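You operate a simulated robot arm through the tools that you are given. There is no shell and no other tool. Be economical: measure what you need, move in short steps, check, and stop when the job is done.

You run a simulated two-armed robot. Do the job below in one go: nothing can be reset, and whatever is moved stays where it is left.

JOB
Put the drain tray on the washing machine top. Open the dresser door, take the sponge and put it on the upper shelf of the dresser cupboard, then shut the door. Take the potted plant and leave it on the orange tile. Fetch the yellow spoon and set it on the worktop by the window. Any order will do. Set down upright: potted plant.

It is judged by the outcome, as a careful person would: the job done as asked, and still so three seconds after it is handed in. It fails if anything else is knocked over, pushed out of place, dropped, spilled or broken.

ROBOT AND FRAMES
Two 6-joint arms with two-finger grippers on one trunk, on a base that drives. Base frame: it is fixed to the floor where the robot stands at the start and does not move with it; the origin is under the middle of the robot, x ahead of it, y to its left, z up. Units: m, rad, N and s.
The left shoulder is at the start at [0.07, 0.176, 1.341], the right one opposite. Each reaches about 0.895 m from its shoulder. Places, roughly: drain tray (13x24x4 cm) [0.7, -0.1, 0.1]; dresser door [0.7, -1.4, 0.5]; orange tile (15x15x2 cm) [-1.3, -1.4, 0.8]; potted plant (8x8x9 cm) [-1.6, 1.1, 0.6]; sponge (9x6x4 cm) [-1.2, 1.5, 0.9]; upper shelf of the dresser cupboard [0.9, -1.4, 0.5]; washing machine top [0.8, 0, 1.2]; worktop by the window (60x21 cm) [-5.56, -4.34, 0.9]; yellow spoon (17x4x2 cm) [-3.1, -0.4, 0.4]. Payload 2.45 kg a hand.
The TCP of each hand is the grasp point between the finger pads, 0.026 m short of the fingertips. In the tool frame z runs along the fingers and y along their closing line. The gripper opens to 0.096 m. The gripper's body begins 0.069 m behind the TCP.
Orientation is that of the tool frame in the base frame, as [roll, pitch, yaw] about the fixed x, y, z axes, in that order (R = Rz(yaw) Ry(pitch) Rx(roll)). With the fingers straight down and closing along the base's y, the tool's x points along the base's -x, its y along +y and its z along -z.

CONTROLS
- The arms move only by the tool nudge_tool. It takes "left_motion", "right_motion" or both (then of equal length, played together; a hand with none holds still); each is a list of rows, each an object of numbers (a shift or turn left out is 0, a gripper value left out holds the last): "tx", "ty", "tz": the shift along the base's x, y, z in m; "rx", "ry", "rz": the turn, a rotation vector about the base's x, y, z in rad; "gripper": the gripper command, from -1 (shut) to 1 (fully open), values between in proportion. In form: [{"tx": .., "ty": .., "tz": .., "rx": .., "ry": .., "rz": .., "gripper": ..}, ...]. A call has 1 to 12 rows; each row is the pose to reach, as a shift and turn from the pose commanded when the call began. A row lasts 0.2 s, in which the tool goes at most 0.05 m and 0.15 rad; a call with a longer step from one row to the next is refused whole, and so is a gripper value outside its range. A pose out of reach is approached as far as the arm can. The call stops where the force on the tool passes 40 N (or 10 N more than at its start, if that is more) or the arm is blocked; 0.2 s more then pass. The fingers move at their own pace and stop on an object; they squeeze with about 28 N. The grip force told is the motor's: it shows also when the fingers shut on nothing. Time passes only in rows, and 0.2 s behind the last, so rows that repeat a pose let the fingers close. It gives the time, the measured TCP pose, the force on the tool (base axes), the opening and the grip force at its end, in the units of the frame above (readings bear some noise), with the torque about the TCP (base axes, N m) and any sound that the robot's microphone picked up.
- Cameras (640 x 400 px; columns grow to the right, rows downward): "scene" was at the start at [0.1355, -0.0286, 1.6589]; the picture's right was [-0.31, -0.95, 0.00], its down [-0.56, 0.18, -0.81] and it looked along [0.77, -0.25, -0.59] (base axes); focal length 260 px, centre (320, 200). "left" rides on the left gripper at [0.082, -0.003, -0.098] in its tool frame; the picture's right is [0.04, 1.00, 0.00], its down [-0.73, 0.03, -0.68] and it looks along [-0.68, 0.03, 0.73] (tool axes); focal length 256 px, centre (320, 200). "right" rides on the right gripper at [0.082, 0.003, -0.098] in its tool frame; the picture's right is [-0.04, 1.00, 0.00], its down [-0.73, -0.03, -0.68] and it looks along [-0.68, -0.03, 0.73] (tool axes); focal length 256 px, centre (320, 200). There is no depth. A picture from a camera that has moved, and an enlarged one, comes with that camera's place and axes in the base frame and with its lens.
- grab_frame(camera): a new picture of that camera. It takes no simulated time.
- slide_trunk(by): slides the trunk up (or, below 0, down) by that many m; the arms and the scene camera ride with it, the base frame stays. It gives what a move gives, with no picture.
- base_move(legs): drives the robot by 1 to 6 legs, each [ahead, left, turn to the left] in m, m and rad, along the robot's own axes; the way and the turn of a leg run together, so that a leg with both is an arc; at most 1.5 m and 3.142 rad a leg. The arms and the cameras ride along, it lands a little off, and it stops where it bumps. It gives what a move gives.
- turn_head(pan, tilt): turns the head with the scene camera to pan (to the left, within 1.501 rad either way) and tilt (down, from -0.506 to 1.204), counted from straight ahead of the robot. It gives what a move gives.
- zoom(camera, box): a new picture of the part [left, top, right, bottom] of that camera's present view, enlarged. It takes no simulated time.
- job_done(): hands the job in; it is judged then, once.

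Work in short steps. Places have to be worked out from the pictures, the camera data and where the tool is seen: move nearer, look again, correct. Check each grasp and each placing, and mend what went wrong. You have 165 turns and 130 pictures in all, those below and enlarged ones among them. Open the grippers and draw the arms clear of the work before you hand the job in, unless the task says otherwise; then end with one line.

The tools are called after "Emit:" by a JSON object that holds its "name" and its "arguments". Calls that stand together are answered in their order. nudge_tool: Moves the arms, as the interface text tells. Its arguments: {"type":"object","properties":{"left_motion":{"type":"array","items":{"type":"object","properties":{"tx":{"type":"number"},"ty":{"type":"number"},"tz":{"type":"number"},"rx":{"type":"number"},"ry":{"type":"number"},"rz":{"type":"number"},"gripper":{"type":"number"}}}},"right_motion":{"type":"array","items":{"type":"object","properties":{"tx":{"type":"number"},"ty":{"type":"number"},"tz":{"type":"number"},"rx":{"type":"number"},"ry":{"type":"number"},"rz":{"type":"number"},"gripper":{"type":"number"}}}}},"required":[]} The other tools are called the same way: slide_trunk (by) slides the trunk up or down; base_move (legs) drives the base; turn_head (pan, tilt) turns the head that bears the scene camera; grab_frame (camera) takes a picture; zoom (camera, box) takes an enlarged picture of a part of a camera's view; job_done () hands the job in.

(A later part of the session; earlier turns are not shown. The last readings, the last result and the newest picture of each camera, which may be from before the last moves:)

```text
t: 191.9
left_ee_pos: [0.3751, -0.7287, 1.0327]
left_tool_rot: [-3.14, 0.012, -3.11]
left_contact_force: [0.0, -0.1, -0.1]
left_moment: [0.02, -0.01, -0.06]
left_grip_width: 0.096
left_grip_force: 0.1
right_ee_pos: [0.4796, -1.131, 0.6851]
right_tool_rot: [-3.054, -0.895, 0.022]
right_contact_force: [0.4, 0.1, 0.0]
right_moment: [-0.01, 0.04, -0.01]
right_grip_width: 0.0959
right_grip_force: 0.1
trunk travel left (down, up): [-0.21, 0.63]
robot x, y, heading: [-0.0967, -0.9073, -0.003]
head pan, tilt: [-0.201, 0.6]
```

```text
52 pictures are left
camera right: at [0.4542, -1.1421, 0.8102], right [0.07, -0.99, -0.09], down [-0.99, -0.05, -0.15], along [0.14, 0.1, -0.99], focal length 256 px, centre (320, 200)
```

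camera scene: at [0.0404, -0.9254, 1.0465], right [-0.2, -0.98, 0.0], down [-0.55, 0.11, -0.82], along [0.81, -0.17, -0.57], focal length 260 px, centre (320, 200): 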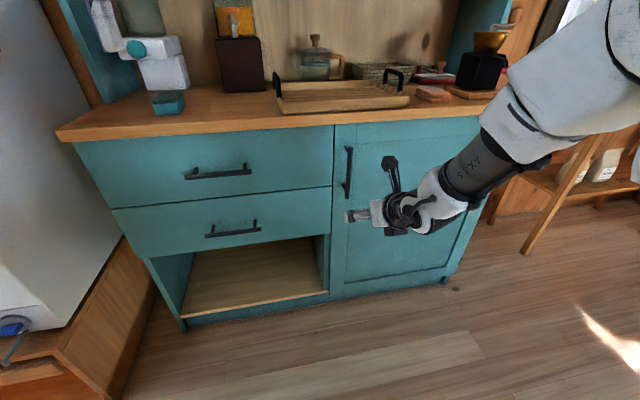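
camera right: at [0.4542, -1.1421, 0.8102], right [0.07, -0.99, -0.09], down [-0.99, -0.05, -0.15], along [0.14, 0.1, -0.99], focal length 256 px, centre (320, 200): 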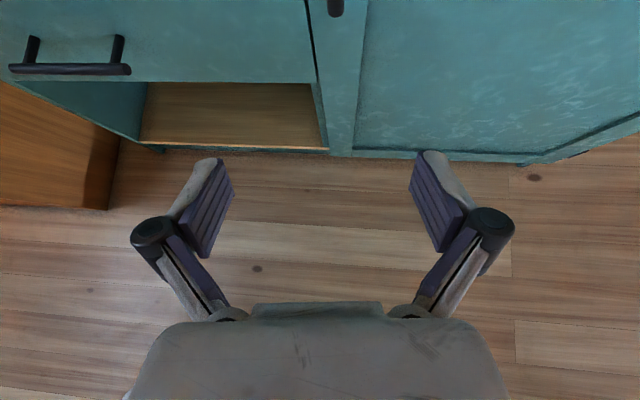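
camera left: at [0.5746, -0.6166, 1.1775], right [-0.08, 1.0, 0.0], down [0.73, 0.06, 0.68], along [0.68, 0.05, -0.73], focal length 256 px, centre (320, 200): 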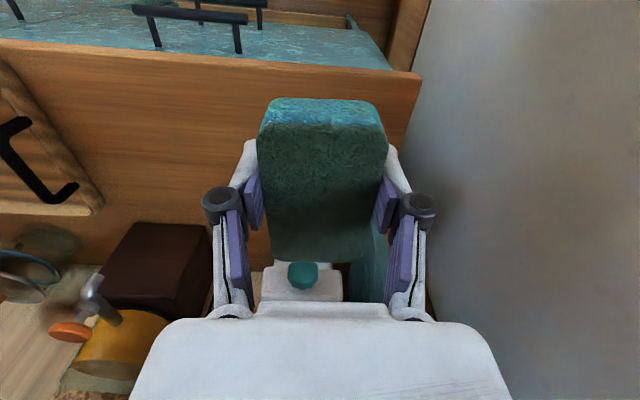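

Handle bar at ≈(0.66,-1.13), z 0.61–0.78. Move in at z≈0.65 (keeps the camera stalk under the counter lip).

Emit:
{"name": "nudge_tool", "arguments": {"right_motion": [{"tx": 0.03, "tz": -0.015}, {"tx": 0.06, "tz": -0.03}, {"tx": 0.09, "tz": -0.035}, {"tx": 0.12, "tz": -0.035}, {"tx": 0.15, "tz": -0.035}, {"tx": 0.172, "tz": -0.035}]}}

Emit:
{"name": "grab_frame", "arguments": {"camera": "right"}}

```text
t: 193.3
left_ee_pos: [0.3744, -0.7282, 1.0323]
left_tool_rot: [-3.14, 0.013, -3.112]
left_contact_force: [-0.8, -0.1, -0.3]
left_moment: [0.02, 0.01, 0.0]
left_grip_width: 0.0962
left_grip_force: 0.1
right_ee_pos: [0.6527, -1.132, 0.6498]
right_tool_rot: [-3.052, -0.894, 0.019]
right_contact_force: [0.0, -0.4, 0.0]
right_moment: [-0.03, 0.0, 0.0]
right_grip_width: 0.0957
right_grip_force: 0.0
trunk travel left (down, up): [-0.21, 0.63]
robot x, y, heading: [-0.0979, -0.9052, -0.006]
head pan, tilt: [-0.201, 0.6]
```

```text
51 pictures are left
camera right: at [0.6269, -1.1426, 0.7756], right [0.06, -0.99, -0.09], down [-0.99, -0.05, -0.15], along [0.14, 0.1, -0.99], focal length 256 px, centre (320, 200)
```

right: 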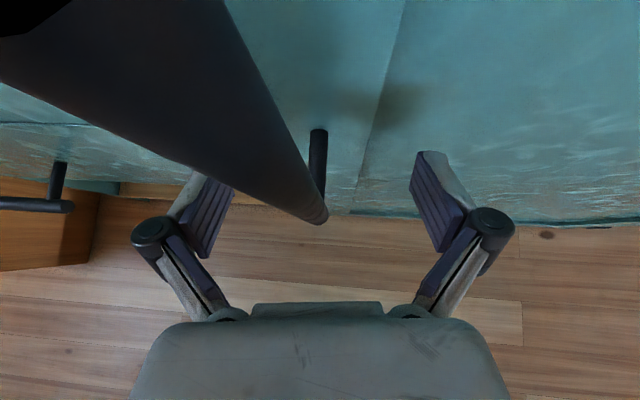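

Handle bar lies between the fingers. Close on it.

Emit:
{"name": "nudge_tool", "arguments": {"right_motion": [{"gripper": 0}, {"gripper": -1}, {"gripper": -1}, {"gripper": -1}]}}

Emit:
{"name": "grab_frame", "arguments": {"camera": "right"}}

```text
t: 194.3
left_ee_pos: [0.3737, -0.7246, 1.0327]
left_tool_rot: [-3.138, 0.013, -3.107]
left_contact_force: [-0.8, 0.4, 0.6]
left_moment: [0.0, 0.0, 0.0]
left_grip_width: 0.0964
left_grip_force: 0.1
right_ee_pos: [0.6518, -1.1293, 0.6506]
right_tool_rot: [-3.056, -0.897, 0.026]
right_contact_force: [-6.3, 19.7, 2.1]
right_moment: [0.07, 0.58, -1.01]
right_grip_width: 0.0152
right_grip_force: 41.1
trunk travel left (down, up): [-0.21, 0.63]
robot x, y, heading: [-0.0984, -0.9059, 0.001]
head pan, tilt: [-0.201, 0.6]
```

```text
50 pictures are left
camera right: at [0.6265, -1.1398, 0.7758], right [0.07, -0.99, -0.08], down [-0.99, -0.05, -0.15], along [0.14, 0.09, -0.99], focal length 256 px, centre (320, 200)
```

right: 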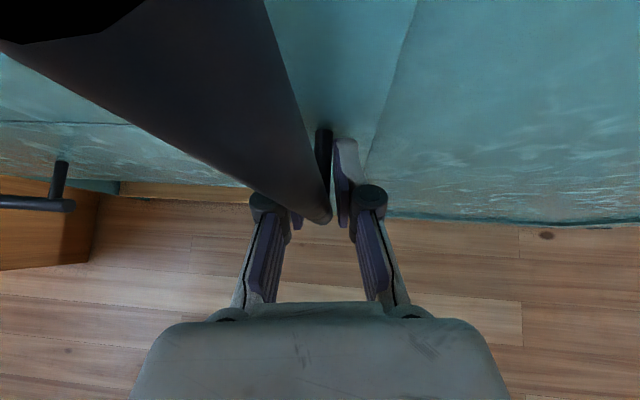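

Gripped. Pull along the door's arc (hinge ≈(0.70,-1.60)) turning the hand with it.

Emit:
{"name": "nudge_tool", "arguments": {"right_motion": [{"tx": -0.023, "ty": -0.003, "rz": 0.05, "gripper": -1}, {"tx": -0.047, "ty": -0.008, "rz": 0.1}, {"tx": -0.07, "ty": -0.014, "rz": 0.15}, {"tx": -0.092, "ty": -0.02, "rz": 0.2}, {"tx": -0.114, "ty": -0.029, "rz": 0.25}, {"tx": -0.136, "ty": -0.037, "rz": 0.3}]}}

Emit:
{"name": "grab_frame", "arguments": {"camera": "scene"}}

```text
t: 194.8
left_ee_pos: [0.3731, -0.7245, 1.0332]
left_tool_rot: [-3.14, 0.014, -3.106]
left_contact_force: [0.2, 0.1, 1.1]
left_moment: [0.04, -0.02, 0.0]
left_grip_width: 0.0958
left_grip_force: 0.0
right_ee_pos: [0.6228, -1.1312, 0.6498]
right_tool_rot: [-3.056, -0.896, 0.092]
right_contact_force: [-0.9, 11.8, -1.0]
right_moment: [-1.23, -0.58, -1.64]
right_grip_width: 0.0162
right_grip_force: 41.1
trunk travel left (down, up): [-0.21, 0.63]
robot x, y, heading: [-0.1008, -0.9048, -0.003]
head pan, tilt: [-0.201, 0.6]
stopped in row 2 (right hand): the force on the tool passed its limit at 46 N (the readings are from after the stop); the commanded pose is now the measured one
```

```text
49 pictures are left
camera scene: at [0.0397, -0.9237, 1.0467], right [-0.2, -0.98, 0.0], down [-0.55, 0.11, -0.83], along [0.81, -0.16, -0.56], focal length 260 px, centre (320, 200)
```

scene: 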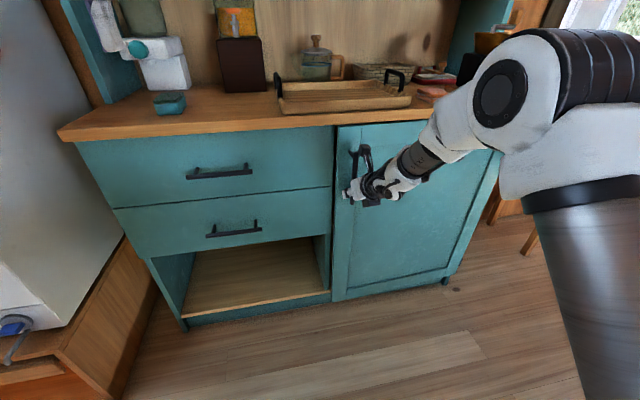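

The door has started opening. Continue slower along the arc.

Emit:
{"name": "nudge_tool", "arguments": {"right_motion": [{"tx": -0.014, "ty": -0.0026, "rz": 0.03, "gripper": -1}, {"tx": -0.028, "ty": -0.0055, "rz": 0.06}, {"tx": -0.0418, "ty": -0.0089, "rz": 0.09}, {"tx": -0.0556, "ty": -0.0127, "rz": 0.12}, {"tx": -0.0692, "ty": -0.0169, "rz": 0.15}, {"tx": -0.0826, "ty": -0.0215, "rz": 0.18}, {"tx": -0.0959, "ty": -0.0265, "rz": 0.21}, {"tx": -0.109, "ty": -0.0319, "rz": 0.24}, {"tx": -0.122, "ty": -0.0377, "rz": 0.27}, {"tx": -0.1347, "ty": -0.0438, "rz": 0.3}, {"tx": -0.1472, "ty": -0.0503, "rz": 0.33}, {"tx": -0.1595, "ty": -0.0572, "rz": 0.36}]}}

Emit:
{"name": "grab_frame", "arguments": {"camera": "scene"}}

```text
t: 195.8
left_ee_pos: [0.3716, -0.7239, 1.0328]
left_tool_rot: [-3.14, 0.014, -3.105]
left_contact_force: [0.1, -0.6, -1.1]
left_moment: [-0.01, 0.0, 0.01]
left_grip_width: 0.0961
left_grip_force: 0.1
right_ee_pos: [0.5757, -1.1387, 0.65]
right_tool_rot: [-3.059, -0.895, 0.199]
right_contact_force: [-10.5, 12.2, 11.5]
right_moment: [-1.12, -0.11, -1.93]
right_grip_width: 0.0164
right_grip_force: 41.1
trunk travel left (down, up): [-0.21, 0.63]
robot x, y, heading: [-0.1007, -0.9056, 0.004]
head pan, tilt: [-0.201, 0.6]
stopped in row 4 (right hand): the force on the tool passed its limit at 46 N (the readings are from after the stop); the commanded pose is now the measured one
```

```text
48 pictures are left
camera scene: at [0.0391, -0.9225, 1.0467], right [-0.2, -0.98, 0.0], down [-0.55, 0.11, -0.83], along [0.81, -0.16, -0.56], focal length 260 px, centre (320, 200)
```

scene: 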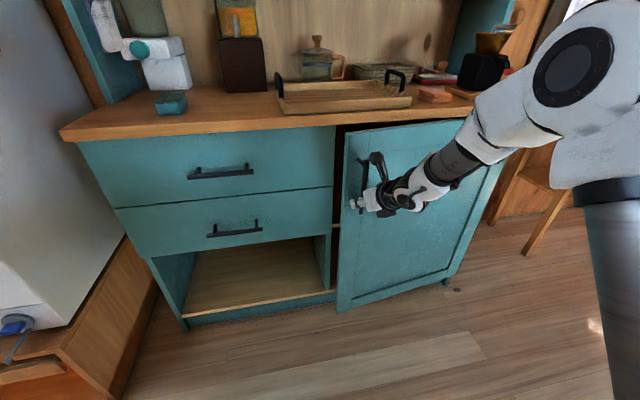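

Door ajar ~8 cm; the strain shows my hinge was too near (now ≈y -1.65). Regrip to relax, then continue on the corrected arc with less hand rotation.

Emit:
{"name": "nudge_tool", "arguments": {"right_motion": [{"gripper": -0.4}, {"gripper": -0.4}, {"gripper": -1}, {"gripper": -1}, {"tx": -0.0127, "ty": -0.0034, "rz": 0.015, "gripper": -1}, {"tx": -0.0254, "ty": -0.0068, "rz": 0.03}, {"tx": -0.038, "ty": -0.0107, "rz": 0.045}, {"tx": -0.0504, "ty": -0.0149, "rz": 0.06}, {"tx": -0.0627, "ty": -0.0195, "rz": 0.075}, {"tx": -0.075, "ty": -0.0242, "rz": 0.09}, {"tx": -0.087, "ty": -0.0295, "rz": 0.105}, {"tx": -0.099, "ty": -0.0348, "rz": 0.12}]}}

Emit:
{"name": "grab_frame", "arguments": {"camera": "scene"}}

```text
t: 197.4
left_ee_pos: [0.3708, -0.7216, 1.0327]
left_tool_rot: [-3.137, 0.014, -3.102]
left_contact_force: [0.0, 0.2, -1.3]
left_moment: [0.0, 0.01, -0.01]
left_grip_width: 0.0959
left_grip_force: 0.1
right_ee_pos: [0.5332, -1.1483, 0.6495]
right_tool_rot: [-3.057, -0.896, 0.253]
right_contact_force: [-6.6, 15.6, 4.1]
right_moment: [-0.21, -1.4, -1.48]
right_grip_width: 0.0157
right_grip_force: 41.3
trunk travel left (down, up): [-0.21, 0.63]
robot x, y, heading: [-0.0988, -0.9049, 0.005]
head pan, tilt: [-0.201, 0.6]
stopped in row 8 (right hand): the force on the tool passed its limit at 42 N (the readings are from after the stop); the commanded pose is now the measured one
```

```text
47 pictures are left
camera scene: at [0.0384, -0.9215, 1.0468], right [-0.19, -0.98, 0.0], down [-0.55, 0.11, -0.83], along [0.81, -0.16, -0.56], focal length 260 px, centre (320, 200)
```

scene: 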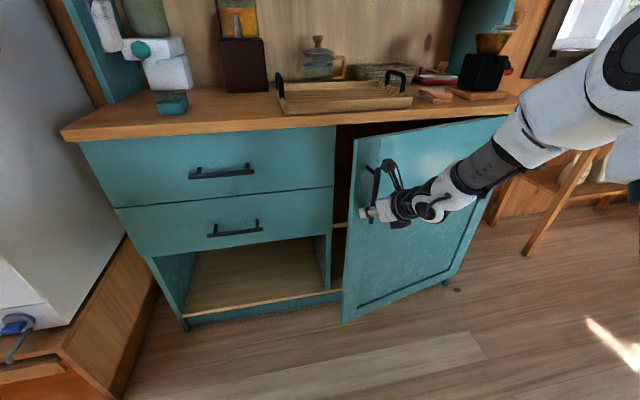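

The door is open ~15°. The pads resist the bar's turning, so I release, back out, and will push the door's inner edge with the hand from the left instead.

Emit:
{"name": "nudge_tool", "arguments": {"right_motion": [{"gripper": 0.3}, {"gripper": 0.3}, {"tx": -0.03, "ty": -0.011, "gripper": 0.3}, {"tx": -0.06, "ty": -0.022}, {"tx": -0.09, "ty": -0.033}, {"tx": -0.12, "ty": -0.03, "rz": -0.12}, {"tx": -0.14, "ty": 0.0, "rz": -0.24}, {"tx": -0.14, "ty": 0.04, "rz": -0.36}, {"tx": -0.14, "ty": 0.08, "rz": -0.48, "gripper": -1}, {"tx": -0.13, "ty": 0.12, "rz": -0.55, "gripper": -1}]}}

Emit:
{"name": "grab_frame", "arguments": {"camera": "scene"}}

```text
t: 198.9
left_ee_pos: [0.3777, -0.7359, 1.0328]
left_tool_rot: [3.139, 0.012, -3.112]
left_contact_force: [0.0, -1.0, -0.4]
left_moment: [0.01, -0.11, 0.0]
left_grip_width: 0.0963
left_grip_force: 0.0
right_ee_pos: [0.438, -1.1437, 0.6509]
right_tool_rot: [-3.03, -0.882, 0.055]
right_contact_force: [29.7, -62.3, -21.5]
right_moment: [-0.21, -0.4, 1.01]
right_grip_width: 0.0907
right_grip_force: 21.6
right hand out of reach, approached as far as the arm can: row 6, 7
trunk travel left (down, up): [-0.21, 0.63]
robot x, y, heading: [-0.0988, -0.9059, -0.006]
head pan, tilt: [-0.201, 0.6]
stopped in row 7 (right hand): the force on the tool passed its limit at 262 N (the readings are from after the stop); the commanded pose is now the measured one
```

```text
46 pictures are left
camera scene: at [0.0434, -0.9328, 1.0454], right [-0.2, -0.98, -0.01], down [-0.56, 0.12, -0.82], along [0.81, -0.16, -0.57], focal length 260 px, centre (320, 200)
```

scene: 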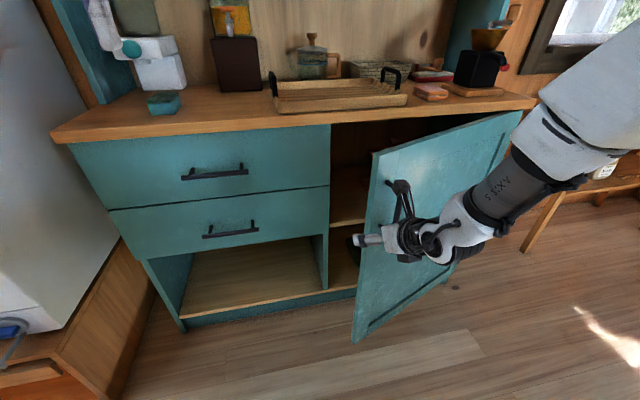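

A hard snag: the hand seems still hooked on the handle. I check the right camera before moving.

Emit:
{"name": "grab_frame", "arguments": {"camera": "right"}}

Emit:
{"name": "zoom", "arguments": {"camera": "scene", "box": [320, 150, 480, 290]}}

```text
45 pictures are left
camera right: at [0.4156, -1.1592, 0.7755], right [0.11, -0.99, -0.1], down [-0.99, -0.1, -0.14], along [0.12, 0.11, -0.99], focal length 256 px, centre (320, 200)
```

right: 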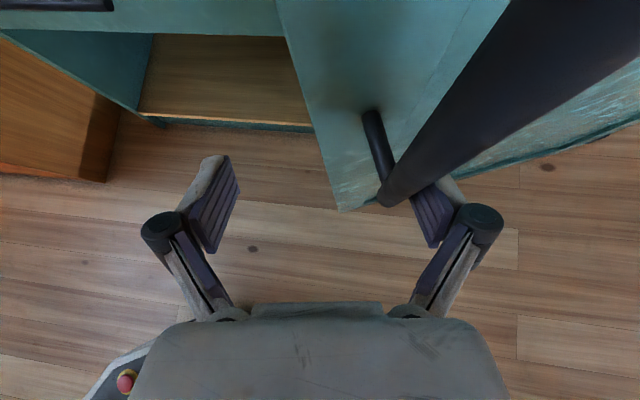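

```text
2.86 times, centred on (400, 220) of scene
camera zoom: at [0.0434, -0.9328, 1.0454], right [-0.2, -0.98, -0.01], down [-0.56, 0.12, -0.82], along [0.81, -0.16, -0.57], focal length 744 px, centre (91, 143)
```

zoom: 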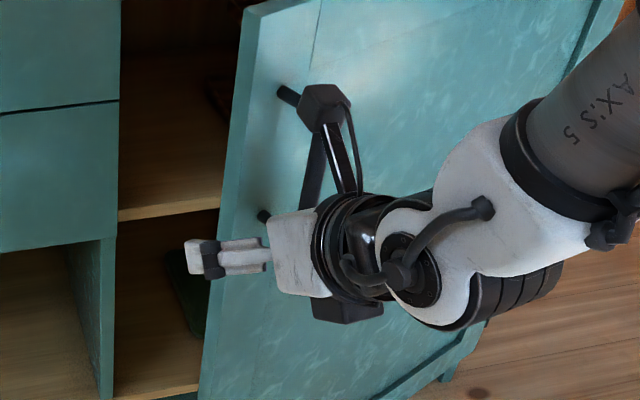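

The right finger is beside the bar. Retreat straight back 7 cm, then move left clear of the door edge.

Emit:
{"name": "nudge_tool", "arguments": {"right_motion": [{"tx": -0.01, "ty": -0.005, "gripper": 1}, {"tx": -0.03, "ty": -0.008}, {"tx": -0.05, "ty": -0.01}, {"tx": -0.07, "ty": -0.01}]}}

Emit:
{"name": "grab_frame", "arguments": {"camera": "right"}}

```text
t: 199.5
left_ee_pos: [0.377, -0.7307, 1.0333]
left_tool_rot: [-3.141, 0.013, -3.112]
left_contact_force: [0.3, 1.2, -0.4]
left_moment: [-0.04, 0.0, 0.0]
left_grip_width: 0.0961
left_grip_force: 0.0
right_ee_pos: [0.4359, -1.1416, 0.655]
right_tool_rot: [-3.034, -0.889, 0.049]
right_contact_force: [17.0, -34.3, -10.1]
right_moment: [-0.18, 0.0, 0.62]
right_grip_width: 0.0964
right_grip_force: 0.5
right hand out of reach, approached as far as the arm can: row 1, 2
trunk travel left (down, up): [-0.21, 0.63]
robot x, y, heading: [-0.0941, -0.9089, -0.007]
head pan, tilt: [-0.201, 0.6]
stopped in row 2 (right hand): the force on the tool passed its limit at 156 N (the readings are from after the stop); the commanded pose is now the measured one
```

```text
43 pictures are left
camera right: at [0.4135, -1.1565, 0.7795], right [0.11, -0.99, -0.1], down [-0.99, -0.09, -0.14], along [0.13, 0.11, -0.98], focal length 256 px, centre (320, 200)
```

right: 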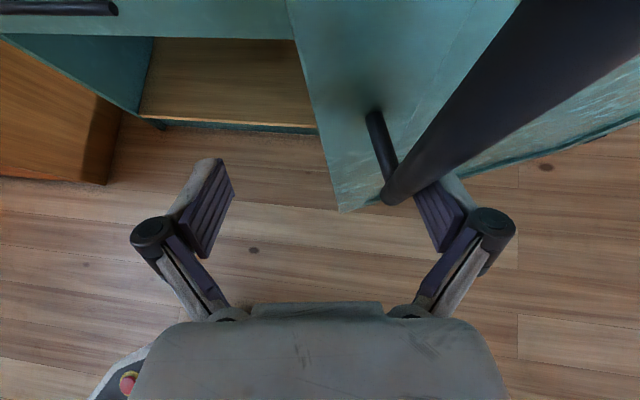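

Arm is cramped; use the base instead: slightly right, then back 0.12.

Emit:
{"name": "base_move", "arguments": {"legs": [[0, -0.015, 0], [-0.12, 0, 0]]}}

Emit:
{"name": "grab_frame", "arguments": {"camera": "scene"}}

```text
t: 201.1
left_ee_pos: [0.2524, -0.7419, 1.0347]
left_tool_rot: [-3.137, 0.015, -3.11]
left_contact_force: [0.0, -0.5, 0.4]
left_moment: [0.01, -0.02, -0.02]
left_grip_width: 0.0959
left_grip_force: 0.1
right_ee_pos: [0.3142, -1.1531, 0.6568]
right_tool_rot: [-3.039, -0.89, 0.059]
right_contact_force: [-0.2, 0.3, 0.1]
right_moment: [0.01, -0.06, -0.04]
right_grip_width: 0.0959
right_grip_force: 0.0
trunk travel left (down, up): [-0.21, 0.63]
robot x, y, heading: [-0.2181, -0.923, -0.002]
head pan, tilt: [-0.201, 0.6]
```

```text
42 pictures are left
camera scene: at [-0.0812, -0.9403, 1.0467], right [-0.2, -0.98, 0.0], down [-0.55, 0.11, -0.83], along [0.81, -0.17, -0.56], focal length 260 px, centre (320, 200)
```

scene: 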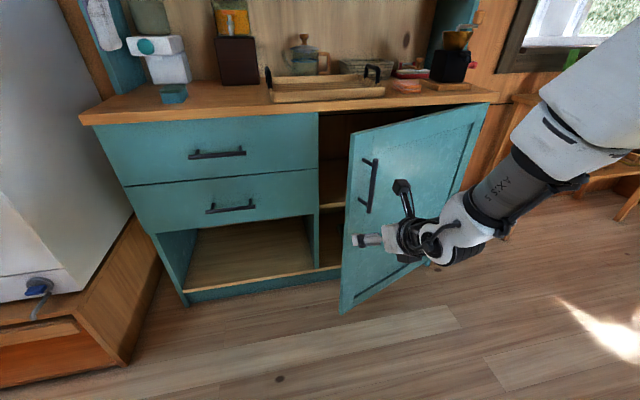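

Free now, door ~25° open. Close the fingers, go left 0.13, forward 0.25 so the hand is behind the door's edge.

Emit:
{"name": "nudge_tool", "arguments": {"right_motion": [{"gripper": -1}, {"gripper": -1}, {"gripper": -1}]}}

Emit:
{"name": "base_move", "arguments": {"legs": [[0, 0.12, 0], [0.26, 0, 0]]}}

Emit:
{"name": "grab_frame", "arguments": {"camera": "right"}}

```text
t: 201.9
left_ee_pos: [0.2544, -0.7411, 1.0353]
left_tool_rot: [-3.137, 0.014, -3.111]
left_contact_force: [0.4, 0.1, 0.5]
left_moment: [-0.02, 0.01, 0.0]
left_grip_width: 0.096
left_grip_force: 0.0
right_ee_pos: [0.3143, -1.1529, 0.657]
right_tool_rot: [-3.042, -0.89, 0.059]
right_contact_force: [-0.6, 0.1, 0.3]
right_moment: [0.01, 0.01, 0.0]
right_grip_width: 0.0001
right_grip_force: 28.1
trunk travel left (down, up): [-0.21, 0.63]
robot x, y, heading: [-0.2202, -0.9189, -0.003]
head pan, tilt: [-0.201, 0.6]
```

```text
t: 204.6
left_ee_pos: [0.5151, -0.6238, 1.0326]
left_tool_rot: [-3.139, 0.014, -3.114]
left_contact_force: [-0.4, -0.2, 1.3]
left_moment: [0.03, 0.02, -0.02]
left_grip_width: 0.0959
left_grip_force: 0.1
right_ee_pos: [0.5737, -1.0361, 0.6553]
right_tool_rot: [-3.039, -0.888, 0.057]
right_contact_force: [0.6, 0.3, -0.7]
right_moment: [0.04, 0.01, -0.01]
right_grip_width: 0.0
right_grip_force: 28.7
trunk travel left (down, up): [-0.21, 0.63]
robot x, y, heading: [0.0424, -0.8041, -0.003]
head pan, tilt: [-0.201, 0.6]
```

```text
41 pictures are left
camera right: at [0.5506, -1.0499, 0.7811], right [0.11, -0.99, -0.1], down [-0.99, -0.09, -0.14], along [0.13, 0.11, -0.99], focal length 256 px, centre (320, 200)
```

right: 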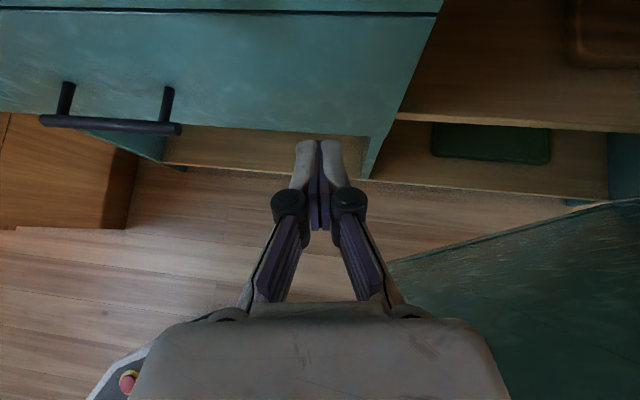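

Inside the gap. To avoid jamming the wrist on the door, raise so only the fingers dip behind the door's top edge (~z 0.83), then sweep right/back.

Emit:
{"name": "slide_trunk", "arguments": {"by": 0.155}}

Emit:
{"name": "base_move", "arguments": {"legs": [[-0.02, -0.08, 0], [-0.08, -0.08, 0]]}}

Emit:
{"name": "grab_frame", "arguments": {"camera": "scene"}}

```text
t: 206.4
left_ee_pos: [0.5138, -0.6257, 1.1882]
left_tool_rot: [-3.139, 0.016, -3.114]
left_contact_force: [0.1, -0.3, 0.6]
left_moment: [0.01, -0.01, 0.03]
left_grip_width: 0.0958
left_grip_force: 0.0
right_ee_pos: [0.5725, -1.0369, 0.8098]
right_tool_rot: [-3.038, -0.888, 0.056]
right_contact_force: [-0.1, -0.7, 0.9]
right_moment: [-0.03, -0.02, -0.01]
right_grip_width: 0.0
right_grip_force: 28.1
trunk travel left (down, up): [-0.365, 0.475]
robot x, y, heading: [0.0448, -0.8008, -0.006]
head pan, tilt: [-0.201, 0.6]
```

```text
t: 207.5
left_ee_pos: [0.4953, -0.6978, 1.1899]
left_tool_rot: [-3.139, 0.014, -3.115]
left_contact_force: [-0.3, 0.8, -0.5]
left_moment: [0.0, -0.05, 0.02]
left_grip_width: 0.096
left_grip_force: 0.1
right_ee_pos: [0.5523, -1.1065, 0.8101]
right_tool_rot: [-3.032, -0.883, 0.05]
right_contact_force: [0.8, -0.1, 0.0]
right_moment: [0.01, 0.01, 0.04]
right_grip_width: 0.0001
right_grip_force: 28.2
trunk travel left (down, up): [-0.365, 0.475]
robot x, y, heading: [0.0205, -0.877, -0.007]
head pan, tilt: [-0.201, 0.6]
stopped in leg 1: the force on the tool passed its limit at 135 N (the readings are from after the stop); the commanded pose is now the measured one
```

```text
40 pictures are left
camera scene: at [0.1608, -0.8947, 1.2016], right [-0.2, -0.98, 0.0], down [-0.55, 0.12, -0.83], along [0.81, -0.17, -0.56], focal length 260 px, centre (320, 200)
```

scene: 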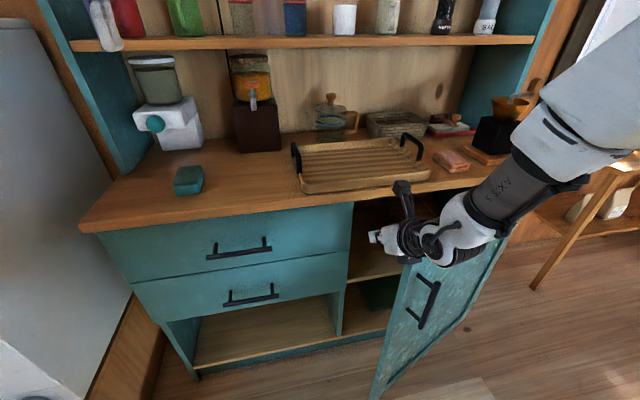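

The door swung further to ~40°. Continue with gentle arm steps along (-x,-y).

Emit:
{"name": "nudge_tool", "arguments": {"right_motion": [{"tx": -0.012, "ty": -0.012}, {"tx": -0.024, "ty": -0.024}, {"tx": -0.036, "ty": -0.036}, {"tx": -0.048, "ty": -0.05}, {"tx": -0.06, "ty": -0.064}, {"tx": -0.072, "ty": -0.08}, {"tx": -0.084, "ty": -0.096}, {"tx": -0.096, "ty": -0.114}, {"tx": -0.106, "ty": -0.132}, {"tx": -0.116, "ty": -0.15}, {"tx": -0.124, "ty": -0.17}, {"tx": -0.13, "ty": -0.19}]}}

Emit:
{"name": "grab_frame", "arguments": {"camera": "scene"}}

```text
t: 210.1
left_ee_pos: [0.4964, -0.6976, 1.1874]
left_tool_rot: [-3.139, 0.011, -3.111]
left_contact_force: [0.1, 0.0, -0.2]
left_moment: [0.0, 0.0, -0.01]
left_grip_width: 0.0962
left_grip_force: 0.0
right_ee_pos: [0.5109, -1.1038, 0.8455]
right_tool_rot: [-3.032, -0.881, 0.051]
right_contact_force: [-0.7, 0.3, -1.1]
right_moment: [-0.01, 0.01, -0.02]
right_grip_width: 0.0
right_grip_force: 27.4
right hand out of reach, approached as far as the arm can: row 1, 2, 3, 4, 5, 6, 7, 8, 9, 10, 11, 12
trunk travel left (down, up): [-0.365, 0.475]
robot x, y, heading: [0.0221, -0.8693, -0.001]
head pan, tilt: [-0.201, 0.6]
```

```text
39 pictures are left
camera scene: at [0.162, -0.8941, 1.2015], right [-0.2, -0.98, 0.0], down [-0.55, 0.12, -0.82], along [0.81, -0.17, -0.57], focal length 260 px, centre (320, 200)
```

scene: 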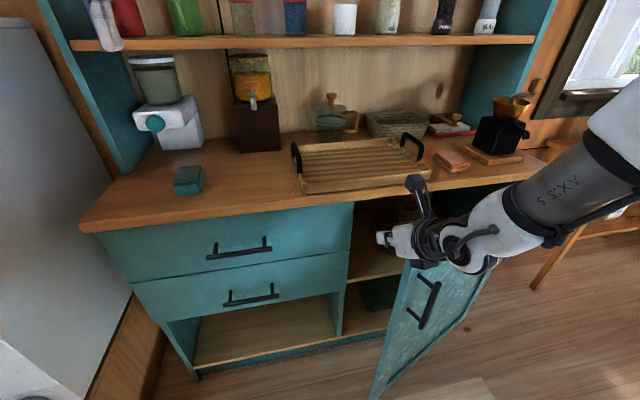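

Arm at its limit; lower 3.5 cm and sweep with short base legs.

Emit:
{"name": "slide_trunk", "arguments": {"by": -0.035}}

Emit:
{"name": "base_move", "arguments": {"legs": [[-0.01, -0.04, 0], [-0.03, -0.04, 0], [-0.03, -0.04, 0], [-0.03, -0.04, 0], [-0.03, -0.04, 0], [-0.03, -0.04, 0]]}}

Emit:
{"name": "grab_frame", "arguments": {"camera": "scene"}}

```text
t: 210.9
left_ee_pos: [0.4951, -0.6958, 1.1518]
left_tool_rot: [-3.14, 0.012, -3.111]
left_contact_force: [0.5, 0.1, 0.5]
left_moment: [0.01, -0.01, 0.01]
left_grip_width: 0.0957
left_grip_force: 0.1
right_ee_pos: [0.5109, -1.104, 0.8096]
right_tool_rot: [-3.031, -0.883, 0.05]
right_contact_force: [-0.1, 0.2, 0.4]
right_moment: [-0.04, 0.02, 0.01]
right_grip_width: 0.0001
right_grip_force: 28.0
trunk travel left (down, up): [-0.33, 0.51]
robot x, y, heading: [0.0249, -0.8704, -0.002]
head pan, tilt: [-0.201, 0.6]
```

```text
t: 211.7
left_ee_pos: [0.4885, -0.7108, 1.1528]
left_tool_rot: [-3.137, 0.013, -3.109]
left_contact_force: [0.4, -0.4, 0.5]
left_moment: [0.01, -0.02, 0.0]
left_grip_width: 0.0959
left_grip_force: 0.1
right_ee_pos: [0.504, -1.1168, 0.8112]
right_tool_rot: [-3.036, -0.885, 0.068]
right_contact_force: [-10.2, 22.0, 1.5]
right_moment: [-0.45, -0.06, -0.85]
right_grip_width: 0.0006
right_grip_force: 28.1
trunk travel left (down, up): [-0.33, 0.51]
robot x, y, heading: [0.0184, -0.894, 0.0]
head pan, tilt: [-0.201, 0.6]
stopped in leg 1: the force on the tool passed its limit at 144 N (the readings are from after the stop); the commanded pose is now the measured one
```

```text
38 pictures are left
camera scene: at [0.1548, -0.9089, 1.1669], right [-0.2, -0.98, 0.0], down [-0.55, 0.11, -0.83], along [0.81, -0.17, -0.56], focal length 260 px, centre (320, 200)
```

scene: 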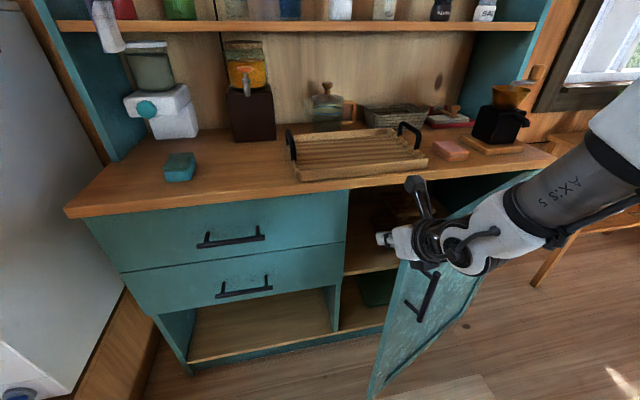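

The wrist jams against the door. Switch: left hand with fingers straight down will hook behind the door's top. Back out, raise trunk so the right hand stays above the door, and shift the base right.

Emit:
{"name": "base_move", "arguments": {"legs": [[0.01, 0.04, 0]]}}

Emit:
{"name": "slide_trunk", "arguments": {"by": 0.27}}

Emit:
{"name": "base_move", "arguments": {"legs": [[-0.2, 0, 0], [0, -0.36, 0]]}}

Emit:
{"name": "nudge_tool", "arguments": {"left_motion": [{"gripper": -1}, {"gripper": -1}, {"gripper": -1}]}}

Emit:
{"name": "grab_frame", "arguments": {"camera": "left"}}

```text
t: 212.6
left_ee_pos: [0.5024, -0.672, 1.1517]
left_tool_rot: [-3.138, 0.011, -3.11]
left_contact_force: [-0.1, 0.8, 0.3]
left_moment: [-0.06, 0.03, 0.01]
left_grip_width: 0.0961
left_grip_force: 0.1
right_ee_pos: [0.5167, -1.0782, 0.8102]
right_tool_rot: [-3.035, -0.882, 0.063]
right_contact_force: [0.3, 0.1, -0.5]
right_moment: [0.0, -0.02, -0.02]
right_grip_width: 0.0002
right_grip_force: 27.4
trunk travel left (down, up): [-0.33, 0.51]
robot x, y, heading: [0.0299, -0.8544, -0.004]
head pan, tilt: [-0.201, 0.6]
```

```text
t: 215.3
left_ee_pos: [0.5022, -0.6741, 1.4219]
left_tool_rot: [-3.14, 0.01, -3.11]
left_contact_force: [0.4, -0.2, -0.5]
left_moment: [0.02, 0.02, 0.01]
left_grip_width: 0.0961
left_grip_force: 0.1
right_ee_pos: [0.5158, -1.0776, 1.0808]
right_tool_rot: [-3.031, -0.884, 0.059]
right_contact_force: [-0.4, -0.5, -1.2]
right_moment: [0.05, 0.03, 0.0]
right_grip_width: 0.0
right_grip_force: 28.3
trunk travel left (down, up): [-0.6, 0.24]
robot x, y, heading: [0.0312, -0.8535, 0.0]
head pan, tilt: [-0.201, 0.6]
```

```text
t: 218.9
left_ee_pos: [0.3012, -1.0351, 1.4225]
left_tool_rot: [-3.14, 0.009, -3.11]
left_contact_force: [-0.4, 0.3, -0.2]
left_moment: [0.01, 0.03, -0.03]
left_grip_width: 0.0961
left_grip_force: 0.1
right_ee_pos: [0.315, -1.439, 1.0786]
right_tool_rot: [-3.034, -0.883, 0.063]
right_contact_force: [-0.3, 0.2, 0.7]
right_moment: [-0.01, 0.02, 0.02]
right_grip_width: 0.0
right_grip_force: 27.7
trunk travel left (down, up): [-0.6, 0.24]
robot x, y, heading: [-0.1718, -1.2117, -0.005]
head pan, tilt: [-0.201, 0.6]
```

```text
t: 219.7
left_ee_pos: [0.3018, -1.0342, 1.4209]
left_tool_rot: [-3.14, 0.01, -3.11]
left_contact_force: [-0.1, 0.5, -0.2]
left_moment: [0.02, 0.0, 0.0]
left_grip_width: 0.0
left_grip_force: 27.8
right_ee_pos: [0.3156, -1.4392, 1.0786]
right_tool_rot: [-3.033, -0.882, 0.062]
right_contact_force: [-0.1, 1.0, 0.0]
right_moment: [-0.02, -0.01, 0.0]
right_grip_width: 0.0003
right_grip_force: 28.4
trunk travel left (down, up): [-0.6, 0.24]
robot x, y, heading: [-0.17, -1.2117, -0.004]
head pan, tilt: [-0.201, 0.6]
```

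```text
37 pictures are left
camera left: at [0.2196, -1.04, 1.5185], right [-0.07, 1.0, 0.0], down [0.73, 0.05, 0.69], along [0.68, 0.05, -0.73], focal length 256 px, centre (320, 200)
```

left: 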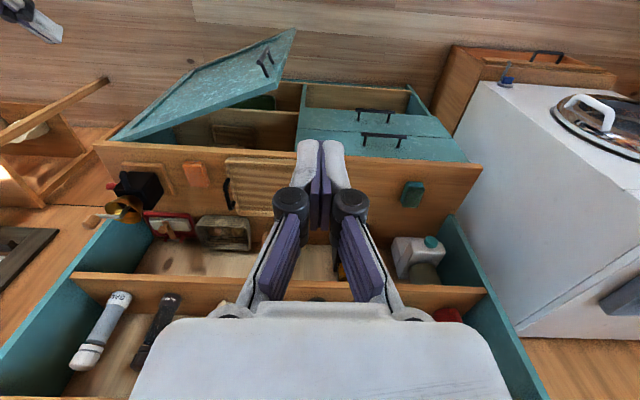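

Door's top edge corner ≈(0.46,-1.13,0.81). Bring the left hand over the gap behind it at (0.56,-1.16), lowering to z≈0.95 first.

Emit:
{"name": "nudge_tool", "arguments": {"left_motion": [{"tx": 0.03, "ty": -0.015, "tz": -0.03}, {"tx": 0.06, "ty": -0.03, "tz": -0.06}, {"tx": 0.09, "ty": -0.045, "tz": -0.09}, {"tx": 0.12, "ty": -0.06, "tz": -0.12}, {"tx": 0.15, "ty": -0.075, "tz": -0.15}, {"tx": 0.18, "ty": -0.09, "tz": -0.18}, {"tx": 0.21, "ty": -0.105, "tz": -0.21}, {"tx": 0.24, "ty": -0.12, "tz": -0.245}, {"tx": 0.25, "ty": -0.126, "tz": -0.29}, {"tx": 0.25, "ty": -0.126, "tz": -0.34}, {"tx": 0.25, "ty": -0.126, "tz": -0.39}, {"tx": 0.25, "ty": -0.126, "tz": -0.44}]}}

Emit:
{"name": "grab_frame", "arguments": {"camera": "left"}}

Emit:
{"name": "grab_frame", "arguments": {"camera": "scene"}}

```text
t: 222.3
left_ee_pos: [0.5509, -1.1604, 0.9822]
left_tool_rot: [-3.139, 0.012, -3.111]
left_contact_force: [-0.4, 0.0, 0.1]
left_moment: [0.02, 0.02, -0.02]
left_grip_width: 0.0
left_grip_force: 28.4
left hand out of reach, approached as far as the arm can: row 7, 8, 9, 10
right_ee_pos: [0.3168, -1.4393, 1.0804]
right_tool_rot: [-3.034, -0.883, 0.06]
right_contact_force: [1.1, -0.4, -0.1]
right_moment: [0.01, 0.03, -0.01]
right_grip_width: 0.0
right_grip_force: 28.0
trunk travel left (down, up): [-0.6, 0.24]
robot x, y, heading: [-0.172, -1.2135, 0.002]
head pan, tilt: [-0.201, 0.6]
```

```text
36 pictures are left
camera left: at [0.4692, -1.1662, 1.0791], right [-0.07, 1.0, 0.0], down [0.72, 0.05, 0.69], along [0.69, 0.05, -0.73], focal length 256 px, centre (320, 200)
```

left: 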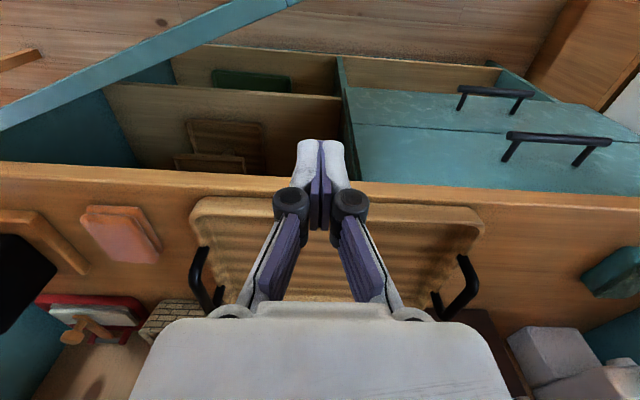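

```text
35 pictures are left
camera scene: at [-0.0321, -1.2319, 1.4365], right [-0.2, -0.98, 0.0], down [-0.55, 0.11, -0.82], along [0.81, -0.17, -0.57], focal length 260 px, centre (320, 200)
```

scene: 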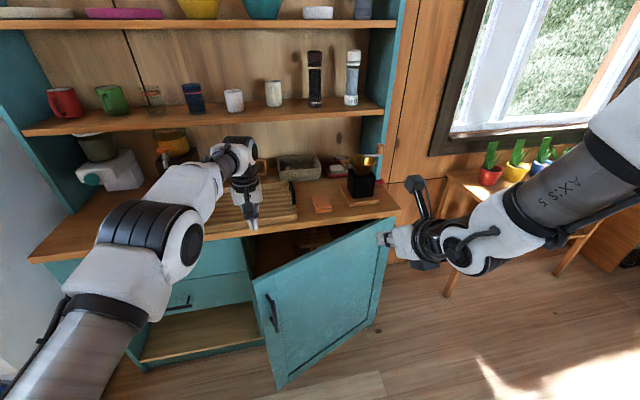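

Fingers are between door and counter edge. Lower to z≈0.77.

Emit:
{"name": "nudge_tool", "arguments": {"left_motion": [{"tz": -0.04}, {"tz": -0.08}, {"tz": -0.12}, {"tz": -0.16}, {"tz": -0.19}, {"tz": -0.215}]}}

Emit:
{"name": "nudge_tool", "arguments": {"left_motion": [{"tx": -0.015, "ty": -0.005}, {"tx": -0.03, "ty": -0.01}, {"tx": -0.045, "ty": -0.016}, {"tx": -0.06, "ty": -0.024}, {"tx": -0.075, "ty": -0.032}, {"tx": -0.09, "ty": -0.04}, {"tx": -0.105, "ty": -0.048}, {"tx": -0.12, "ty": -0.056}, {"tx": -0.135, "ty": -0.066}, {"tx": -0.15, "ty": -0.076}, {"tx": -0.165, "ty": -0.088}, {"tx": -0.18, "ty": -0.1}]}}

Emit:
{"name": "grab_frame", "arguments": {"camera": "scene"}}

```text
t: 223.7
left_ee_pos: [0.5464, -1.157, 0.7665]
left_tool_rot: [-3.141, 0.009, -3.111]
left_contact_force: [-0.1, -0.3, -0.2]
left_moment: [0.0, -0.02, 0.02]
left_grip_width: 0.0
left_grip_force: 28.1
left hand out of reach, approached as far as the arm can: row 6
right_ee_pos: [0.3161, -1.4388, 1.08]
right_tool_rot: [-3.034, -0.883, 0.06]
right_contact_force: [0.6, -0.1, 0.0]
right_moment: [0.01, -0.02, 0.03]
right_grip_width: 0.0001
right_grip_force: 27.9
trunk travel left (down, up): [-0.6, 0.24]
robot x, y, heading: [-0.1695, -1.2128, -0.005]
head pan, tilt: [-0.201, 0.6]
```

```text
t: 225.9
left_ee_pos: [0.4557, -1.1804, 0.7617]
left_tool_rot: [-3.133, 0.027, -3.11]
left_contact_force: [0.8, -1.4, 1.5]
left_moment: [0.16, 0.08, 0.03]
left_grip_width: 0.0
left_grip_force: 27.9
left hand out of reach, approached as far as the arm can: row 6, 7, 8, 9, 10, 11
right_ee_pos: [0.3159, -1.4411, 1.0795]
right_tool_rot: [-3.031, -0.885, 0.058]
right_contact_force: [-0.9, 0.0, 0.7]
right_moment: [-0.01, 0.0, -0.02]
right_grip_width: 0.0
right_grip_force: 27.9
trunk travel left (down, up): [-0.6, 0.24]
robot x, y, heading: [-0.17, -1.2119, 0.0]
head pan, tilt: [-0.201, 0.6]
stopped in row 11 (left hand): the force on the tool passed its limit at 52 N (the readings are from after the stop); the commanded pose is now the measured one
```

```text
34 pictures are left
camera scene: at [-0.0331, -1.2334, 1.4364], right [-0.2, -0.98, 0.0], down [-0.55, 0.12, -0.83], along [0.81, -0.17, -0.56], focal length 260 px, centre (320, 200)
```

scene: 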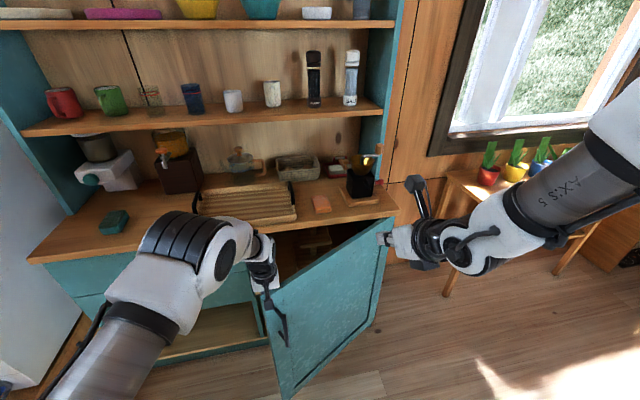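

It opens as the hand pulls. Continue with the base: back and slightly right.

Emit:
{"name": "base_move", "arguments": {"legs": [[-0.06, -0.02, 0], [-0.06, -0.04, 0], [-0.05, -0.05, 0]]}}

Emit:
{"name": "grab_frame", "arguments": {"camera": "scene"}}

```text
t: 228.1
left_ee_pos: [0.2834, -1.2896, 0.7613]
left_tool_rot: [-3.136, 0.025, -3.111]
left_contact_force: [-0.2, -0.1, 0.2]
left_moment: [0.02, 0.01, 0.02]
left_grip_width: 0.0002
left_grip_force: 28.0
right_ee_pos: [0.1434, -1.5508, 1.0797]
right_tool_rot: [-3.033, -0.884, 0.057]
right_contact_force: [-0.1, -0.1, -0.1]
right_moment: [0.02, -0.03, 0.02]
right_grip_width: 0.0
right_grip_force: 27.9
trunk travel left (down, up): [-0.6, 0.24]
robot x, y, heading: [-0.3413, -1.3254, -0.007]
head pan, tilt: [-0.201, 0.6]
```

```text
33 pictures are left
camera scene: at [-0.2053, -1.3436, 1.4366], right [-0.2, -0.98, 0.0], down [-0.55, 0.12, -0.83], along [0.81, -0.17, -0.56], focal length 260 px, centre (320, 200)
```

scene: 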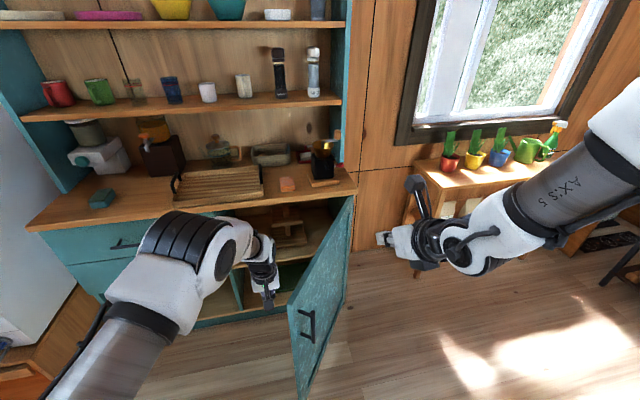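

Door ~60° open. Push a bit more to the right.

Emit:
{"name": "base_move", "arguments": {"legs": [[0, -0.08, 0], [0, -0.08, 0]]}}

Emit:
{"name": "grab_frame", "arguments": {"camera": "scene"}}

```text
t: 229.8
left_ee_pos: [0.2839, -1.4502, 0.7597]
left_tool_rot: [-3.136, 0.024, -3.11]
left_contact_force: [0.2, 0.9, 0.5]
left_moment: [0.04, -0.01, -0.02]
left_grip_width: 0.0
left_grip_force: 27.6
right_ee_pos: [0.1446, -1.7124, 1.0799]
right_tool_rot: [-3.03, -0.884, 0.059]
right_contact_force: [-0.6, -0.8, -0.5]
right_moment: [0.04, -0.04, 0.02]
right_grip_width: 0.0001
right_grip_force: 27.8
trunk travel left (down, up): [-0.6, 0.24]
robot x, y, heading: [-0.343, -1.483, -0.006]
head pan, tilt: [-0.201, 0.6]
```

```text
32 pictures are left
camera scene: at [-0.2042, -1.5047, 1.4365], right [-0.2, -0.98, 0.0], down [-0.55, 0.12, -0.82], along [0.81, -0.17, -0.57], focal length 260 px, centre (320, 200)
```

scene: 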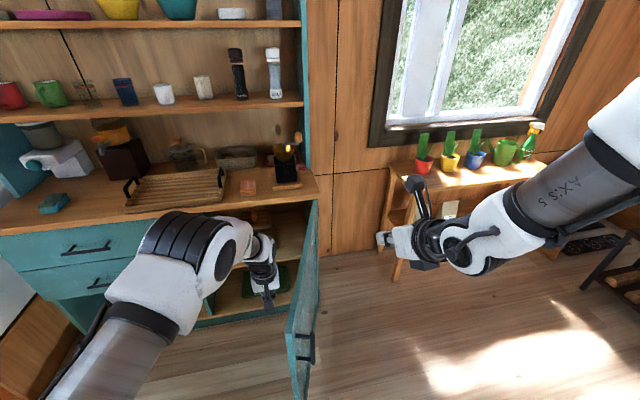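

Door open ~80°. Lift the left hand up and back, then drive to the sponge for the right hand.

Emit:
{"name": "nudge_tool", "arguments": {"left_motion": [{"tz": 0.05}, {"tz": 0.1}, {"tz": 0.15}, {"tz": 0.2}, {"tz": 0.25}, {"tz": 0.3}, {"tz": 0.34, "tx": -0.02}, {"tz": 0.38, "tx": -0.04}, {"tz": 0.42, "tx": -0.06, "ty": 0.02}, {"tz": 0.46, "tx": -0.08, "ty": 0.04}, {"tz": 0.5, "tx": -0.1, "ty": 0.06}]}}

Emit:
{"name": "base_move", "arguments": {"legs": [[0, 1.0, 0.006], [0.33, 0, 0]]}}

Emit:
{"name": "nudge_tool", "arguments": {"right_motion": [{"gripper": 1}, {"gripper": 1}]}}

Emit:
{"name": "grab_frame", "arguments": {"camera": "scene"}}

Emit:
{"name": "grab_frame", "arguments": {"camera": "right"}}

```text
t: 231.3
left_ee_pos: [0.2711, -1.4362, 0.9742]
left_tool_rot: [-3.114, -0.153, -3.083]
left_contact_force: [0.0, 0.4, -1.4]
left_moment: [-0.03, 0.0, 0.0]
left_grip_width: 0.0002
left_grip_force: 28.0
left hand out of reach, approached as far as the arm can: row 1, 2, 3, 4, 5, 7
right_ee_pos: [0.1454, -1.7095, 1.0796]
right_tool_rot: [-3.033, -0.885, 0.059]
right_contact_force: [-0.8, -0.2, -0.2]
right_moment: [0.04, 0.0, 0.0]
right_grip_width: 0.0
right_grip_force: 27.6
trunk travel left (down, up): [-0.6, 0.24]
robot x, y, heading: [-0.345, -1.4833, -0.003]
head pan, tilt: [-0.201, 0.6]
stopped in row 7 (left hand): the arm was blocked; the commanded pose is now the measured one
```

```text
t: 238.3
left_ee_pos: [0.5982, -0.4352, 0.9742]
left_tool_rot: [-3.115, -0.15, -3.076]
left_contact_force: [1.1, -0.4, 0.1]
left_moment: [-0.02, 0.03, 0.03]
left_grip_width: 0.0
left_grip_force: 28.4
right_ee_pos: [0.475, -0.7104, 1.0804]
right_tool_rot: [-3.034, -0.884, 0.068]
right_contact_force: [-0.4, 0.1, 0.5]
right_moment: [0.02, 0.02, -0.05]
right_grip_width: 0.0
right_grip_force: 27.8
trunk travel left (down, up): [-0.6, 0.24]
robot x, y, heading: [-0.015, -0.4871, 0.002]
head pan, tilt: [-0.201, 0.6]
```

```text
t: 238.9
left_ee_pos: [0.601, -0.4355, 0.9734]
left_tool_rot: [-3.115, -0.152, -3.076]
left_contact_force: [0.0, -0.4, -0.1]
left_moment: [0.03, -0.01, 0.01]
left_grip_width: 0.0
left_grip_force: 27.8
right_ee_pos: [0.4757, -0.7113, 1.0803]
right_tool_rot: [-3.032, -0.884, 0.067]
right_contact_force: [0.0, -0.4, 0.0]
right_moment: [0.0, -0.01, -0.02]
right_grip_width: 0.0962
right_grip_force: 0.0
trunk travel left (down, up): [-0.6, 0.24]
robot x, y, heading: [-0.012, -0.4873, 0.0]
head pan, tilt: [-0.201, 0.6]
```

```text
31 pictures are left
camera scene: at [0.1258, -0.5054, 1.4364], right [-0.2, -0.98, 0.0], down [-0.55, 0.11, -0.82], along [0.81, -0.16, -0.57], focal length 260 px, centre (320, 200)
```

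scene: 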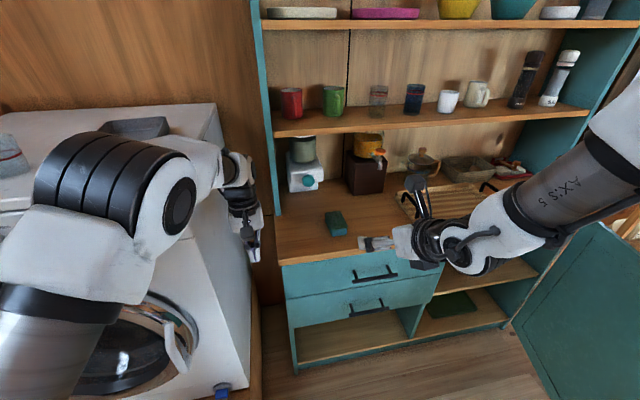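

```text
30 pictures are left
camera right: at [0.4527, -0.725, 1.2056], right [0.12, -0.99, -0.1], down [-0.98, -0.11, -0.14], along [0.12, 0.12, -0.99], focal length 256 px, centre (320, 200)
```

right: 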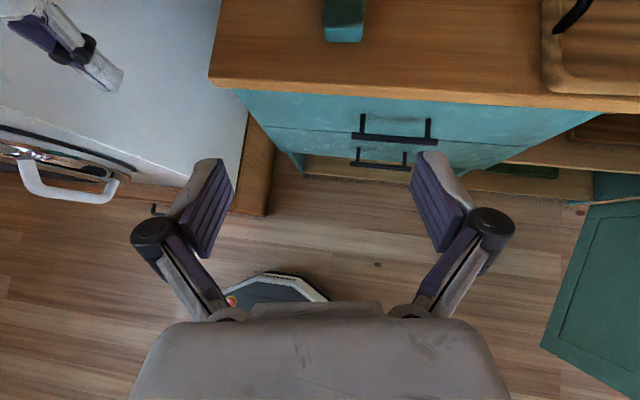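

Sponge at ≈(0.757,-0.688). Raise the left hand away from the gap, lower trunk 0.13, move base forward 0.12.

Emit:
{"name": "nudge_tool", "arguments": {"left_motion": [{"tz": 0.04, "tx": -0.02}, {"tz": 0.08, "tx": -0.04}, {"tz": 0.12, "tx": -0.06}, {"tz": 0.16, "tx": -0.08}, {"tz": 0.2, "tx": -0.1}, {"tz": 0.24, "tx": -0.12}, {"tz": 0.28, "tx": -0.14}, {"tz": 0.32, "tx": -0.16}, {"tz": 0.36, "tx": -0.18}]}}

Emit:
{"name": "base_move", "arguments": {"legs": [[0.12, 0.018, 0]]}}

Emit:
{"name": "slide_trunk", "arguments": {"by": -0.13}}

Emit:
{"name": "nudge_tool", "arguments": {"right_motion": [{"tx": 0.03}, {"tx": 0.06}, {"tx": 0.09}, {"tx": 0.12}, {"tx": 0.14}]}}

Emit:
{"name": "grab_frame", "arguments": {"camera": "right"}}

```text
t: 239.6
left_ee_pos: [0.5392, -0.4193, 0.9888]
left_tool_rot: [-3.087, -0.353, -3.048]
left_contact_force: [0.2, 0.2, 0.3]
left_moment: [-0.01, 0.02, 0.01]
left_grip_width: 0.0
left_grip_force: 27.8
right_ee_pos: [0.4759, -0.71, 1.0792]
right_tool_rot: [-3.03, -0.884, 0.065]
right_contact_force: [-0.3, 0.3, 0.3]
right_moment: [0.0, 0.01, 0.01]
right_grip_width: 0.0959
right_grip_force: 0.1
trunk travel left (down, up): [-0.6, 0.24]
robot x, y, heading: [-0.0126, -0.4847, -0.001]
head pan, tilt: [-0.201, 0.6]
stopped in row 3 (left hand): the arm was blocked; the commanded pose is now the measured one
```

```text
t: 240.9
left_ee_pos: [0.6577, -0.4019, 0.9909]
left_tool_rot: [-3.086, -0.348, -3.046]
left_contact_force: [0.7, 0.2, 0.2]
left_moment: [-0.01, 0.03, -0.02]
left_grip_width: 0.0
left_grip_force: 28.2
right_ee_pos: [0.5946, -0.6914, 1.0803]
right_tool_rot: [-3.035, -0.885, 0.068]
right_contact_force: [0.1, -0.3, -0.5]
right_moment: [0.06, 0.01, 0.0]
right_grip_width: 0.096
right_grip_force: 0.0
trunk travel left (down, up): [-0.6, 0.24]
robot x, y, heading: [0.1092, -0.4697, -0.002]
head pan, tilt: [-0.201, 0.6]
```

```text
t: 242.5
left_ee_pos: [0.655, -0.411, 0.8625]
left_tool_rot: [-3.099, -0.346, -3.041]
left_contact_force: [-0.2, 0.0, 0.4]
left_moment: [0.03, 0.01, 0.0]
left_grip_width: 0.0
left_grip_force: 27.8
right_ee_pos: [0.5917, -0.7031, 0.9495]
right_tool_rot: [-3.014, -0.89, 0.051]
right_contact_force: [0.0, -0.7, 0.2]
right_moment: [0.0, -0.03, 0.0]
right_grip_width: 0.096
right_grip_force: 0.1
trunk travel left (down, up): [-0.47, 0.37]
robot x, y, heading: [0.1092, -0.467, 0.004]
head pan, tilt: [-0.201, 0.6]
```

```text
t: 243.7
left_ee_pos: [0.654, -0.4096, 0.8626]
left_tool_rot: [-3.1, -0.347, -3.041]
left_contact_force: [-0.7, -0.4, -0.5]
left_moment: [-0.02, 0.01, 0.0]
left_grip_width: 0.0
left_grip_force: 27.5
right_ee_pos: [0.7317, -0.7025, 0.9487]
right_tool_rot: [-3.014, -0.888, 0.05]
right_contact_force: [0.3, 0.7, -0.2]
right_moment: [0.02, 0.01, 0.01]
right_grip_width: 0.0959
right_grip_force: 0.1
trunk travel left (down, up): [-0.47, 0.37]
robot x, y, heading: [0.1084, -0.47, 0.003]
head pan, tilt: [-0.201, 0.6]
```

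```text
29 pictures are left
camera right: at [0.7078, -0.7186, 1.0751], right [0.12, -0.99, -0.11], down [-0.98, -0.11, -0.14], along [0.13, 0.13, -0.98], focal length 256 px, centre (320, 200)
```

right: 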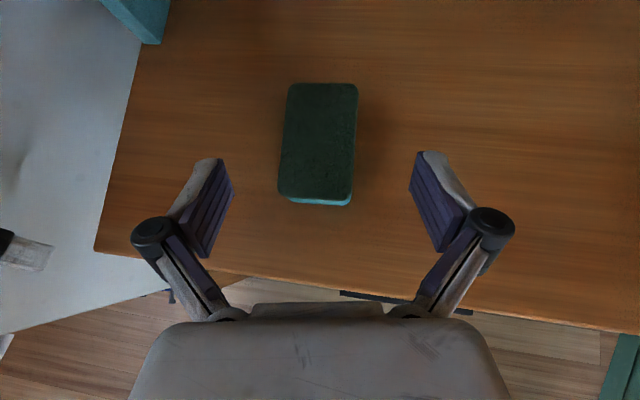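

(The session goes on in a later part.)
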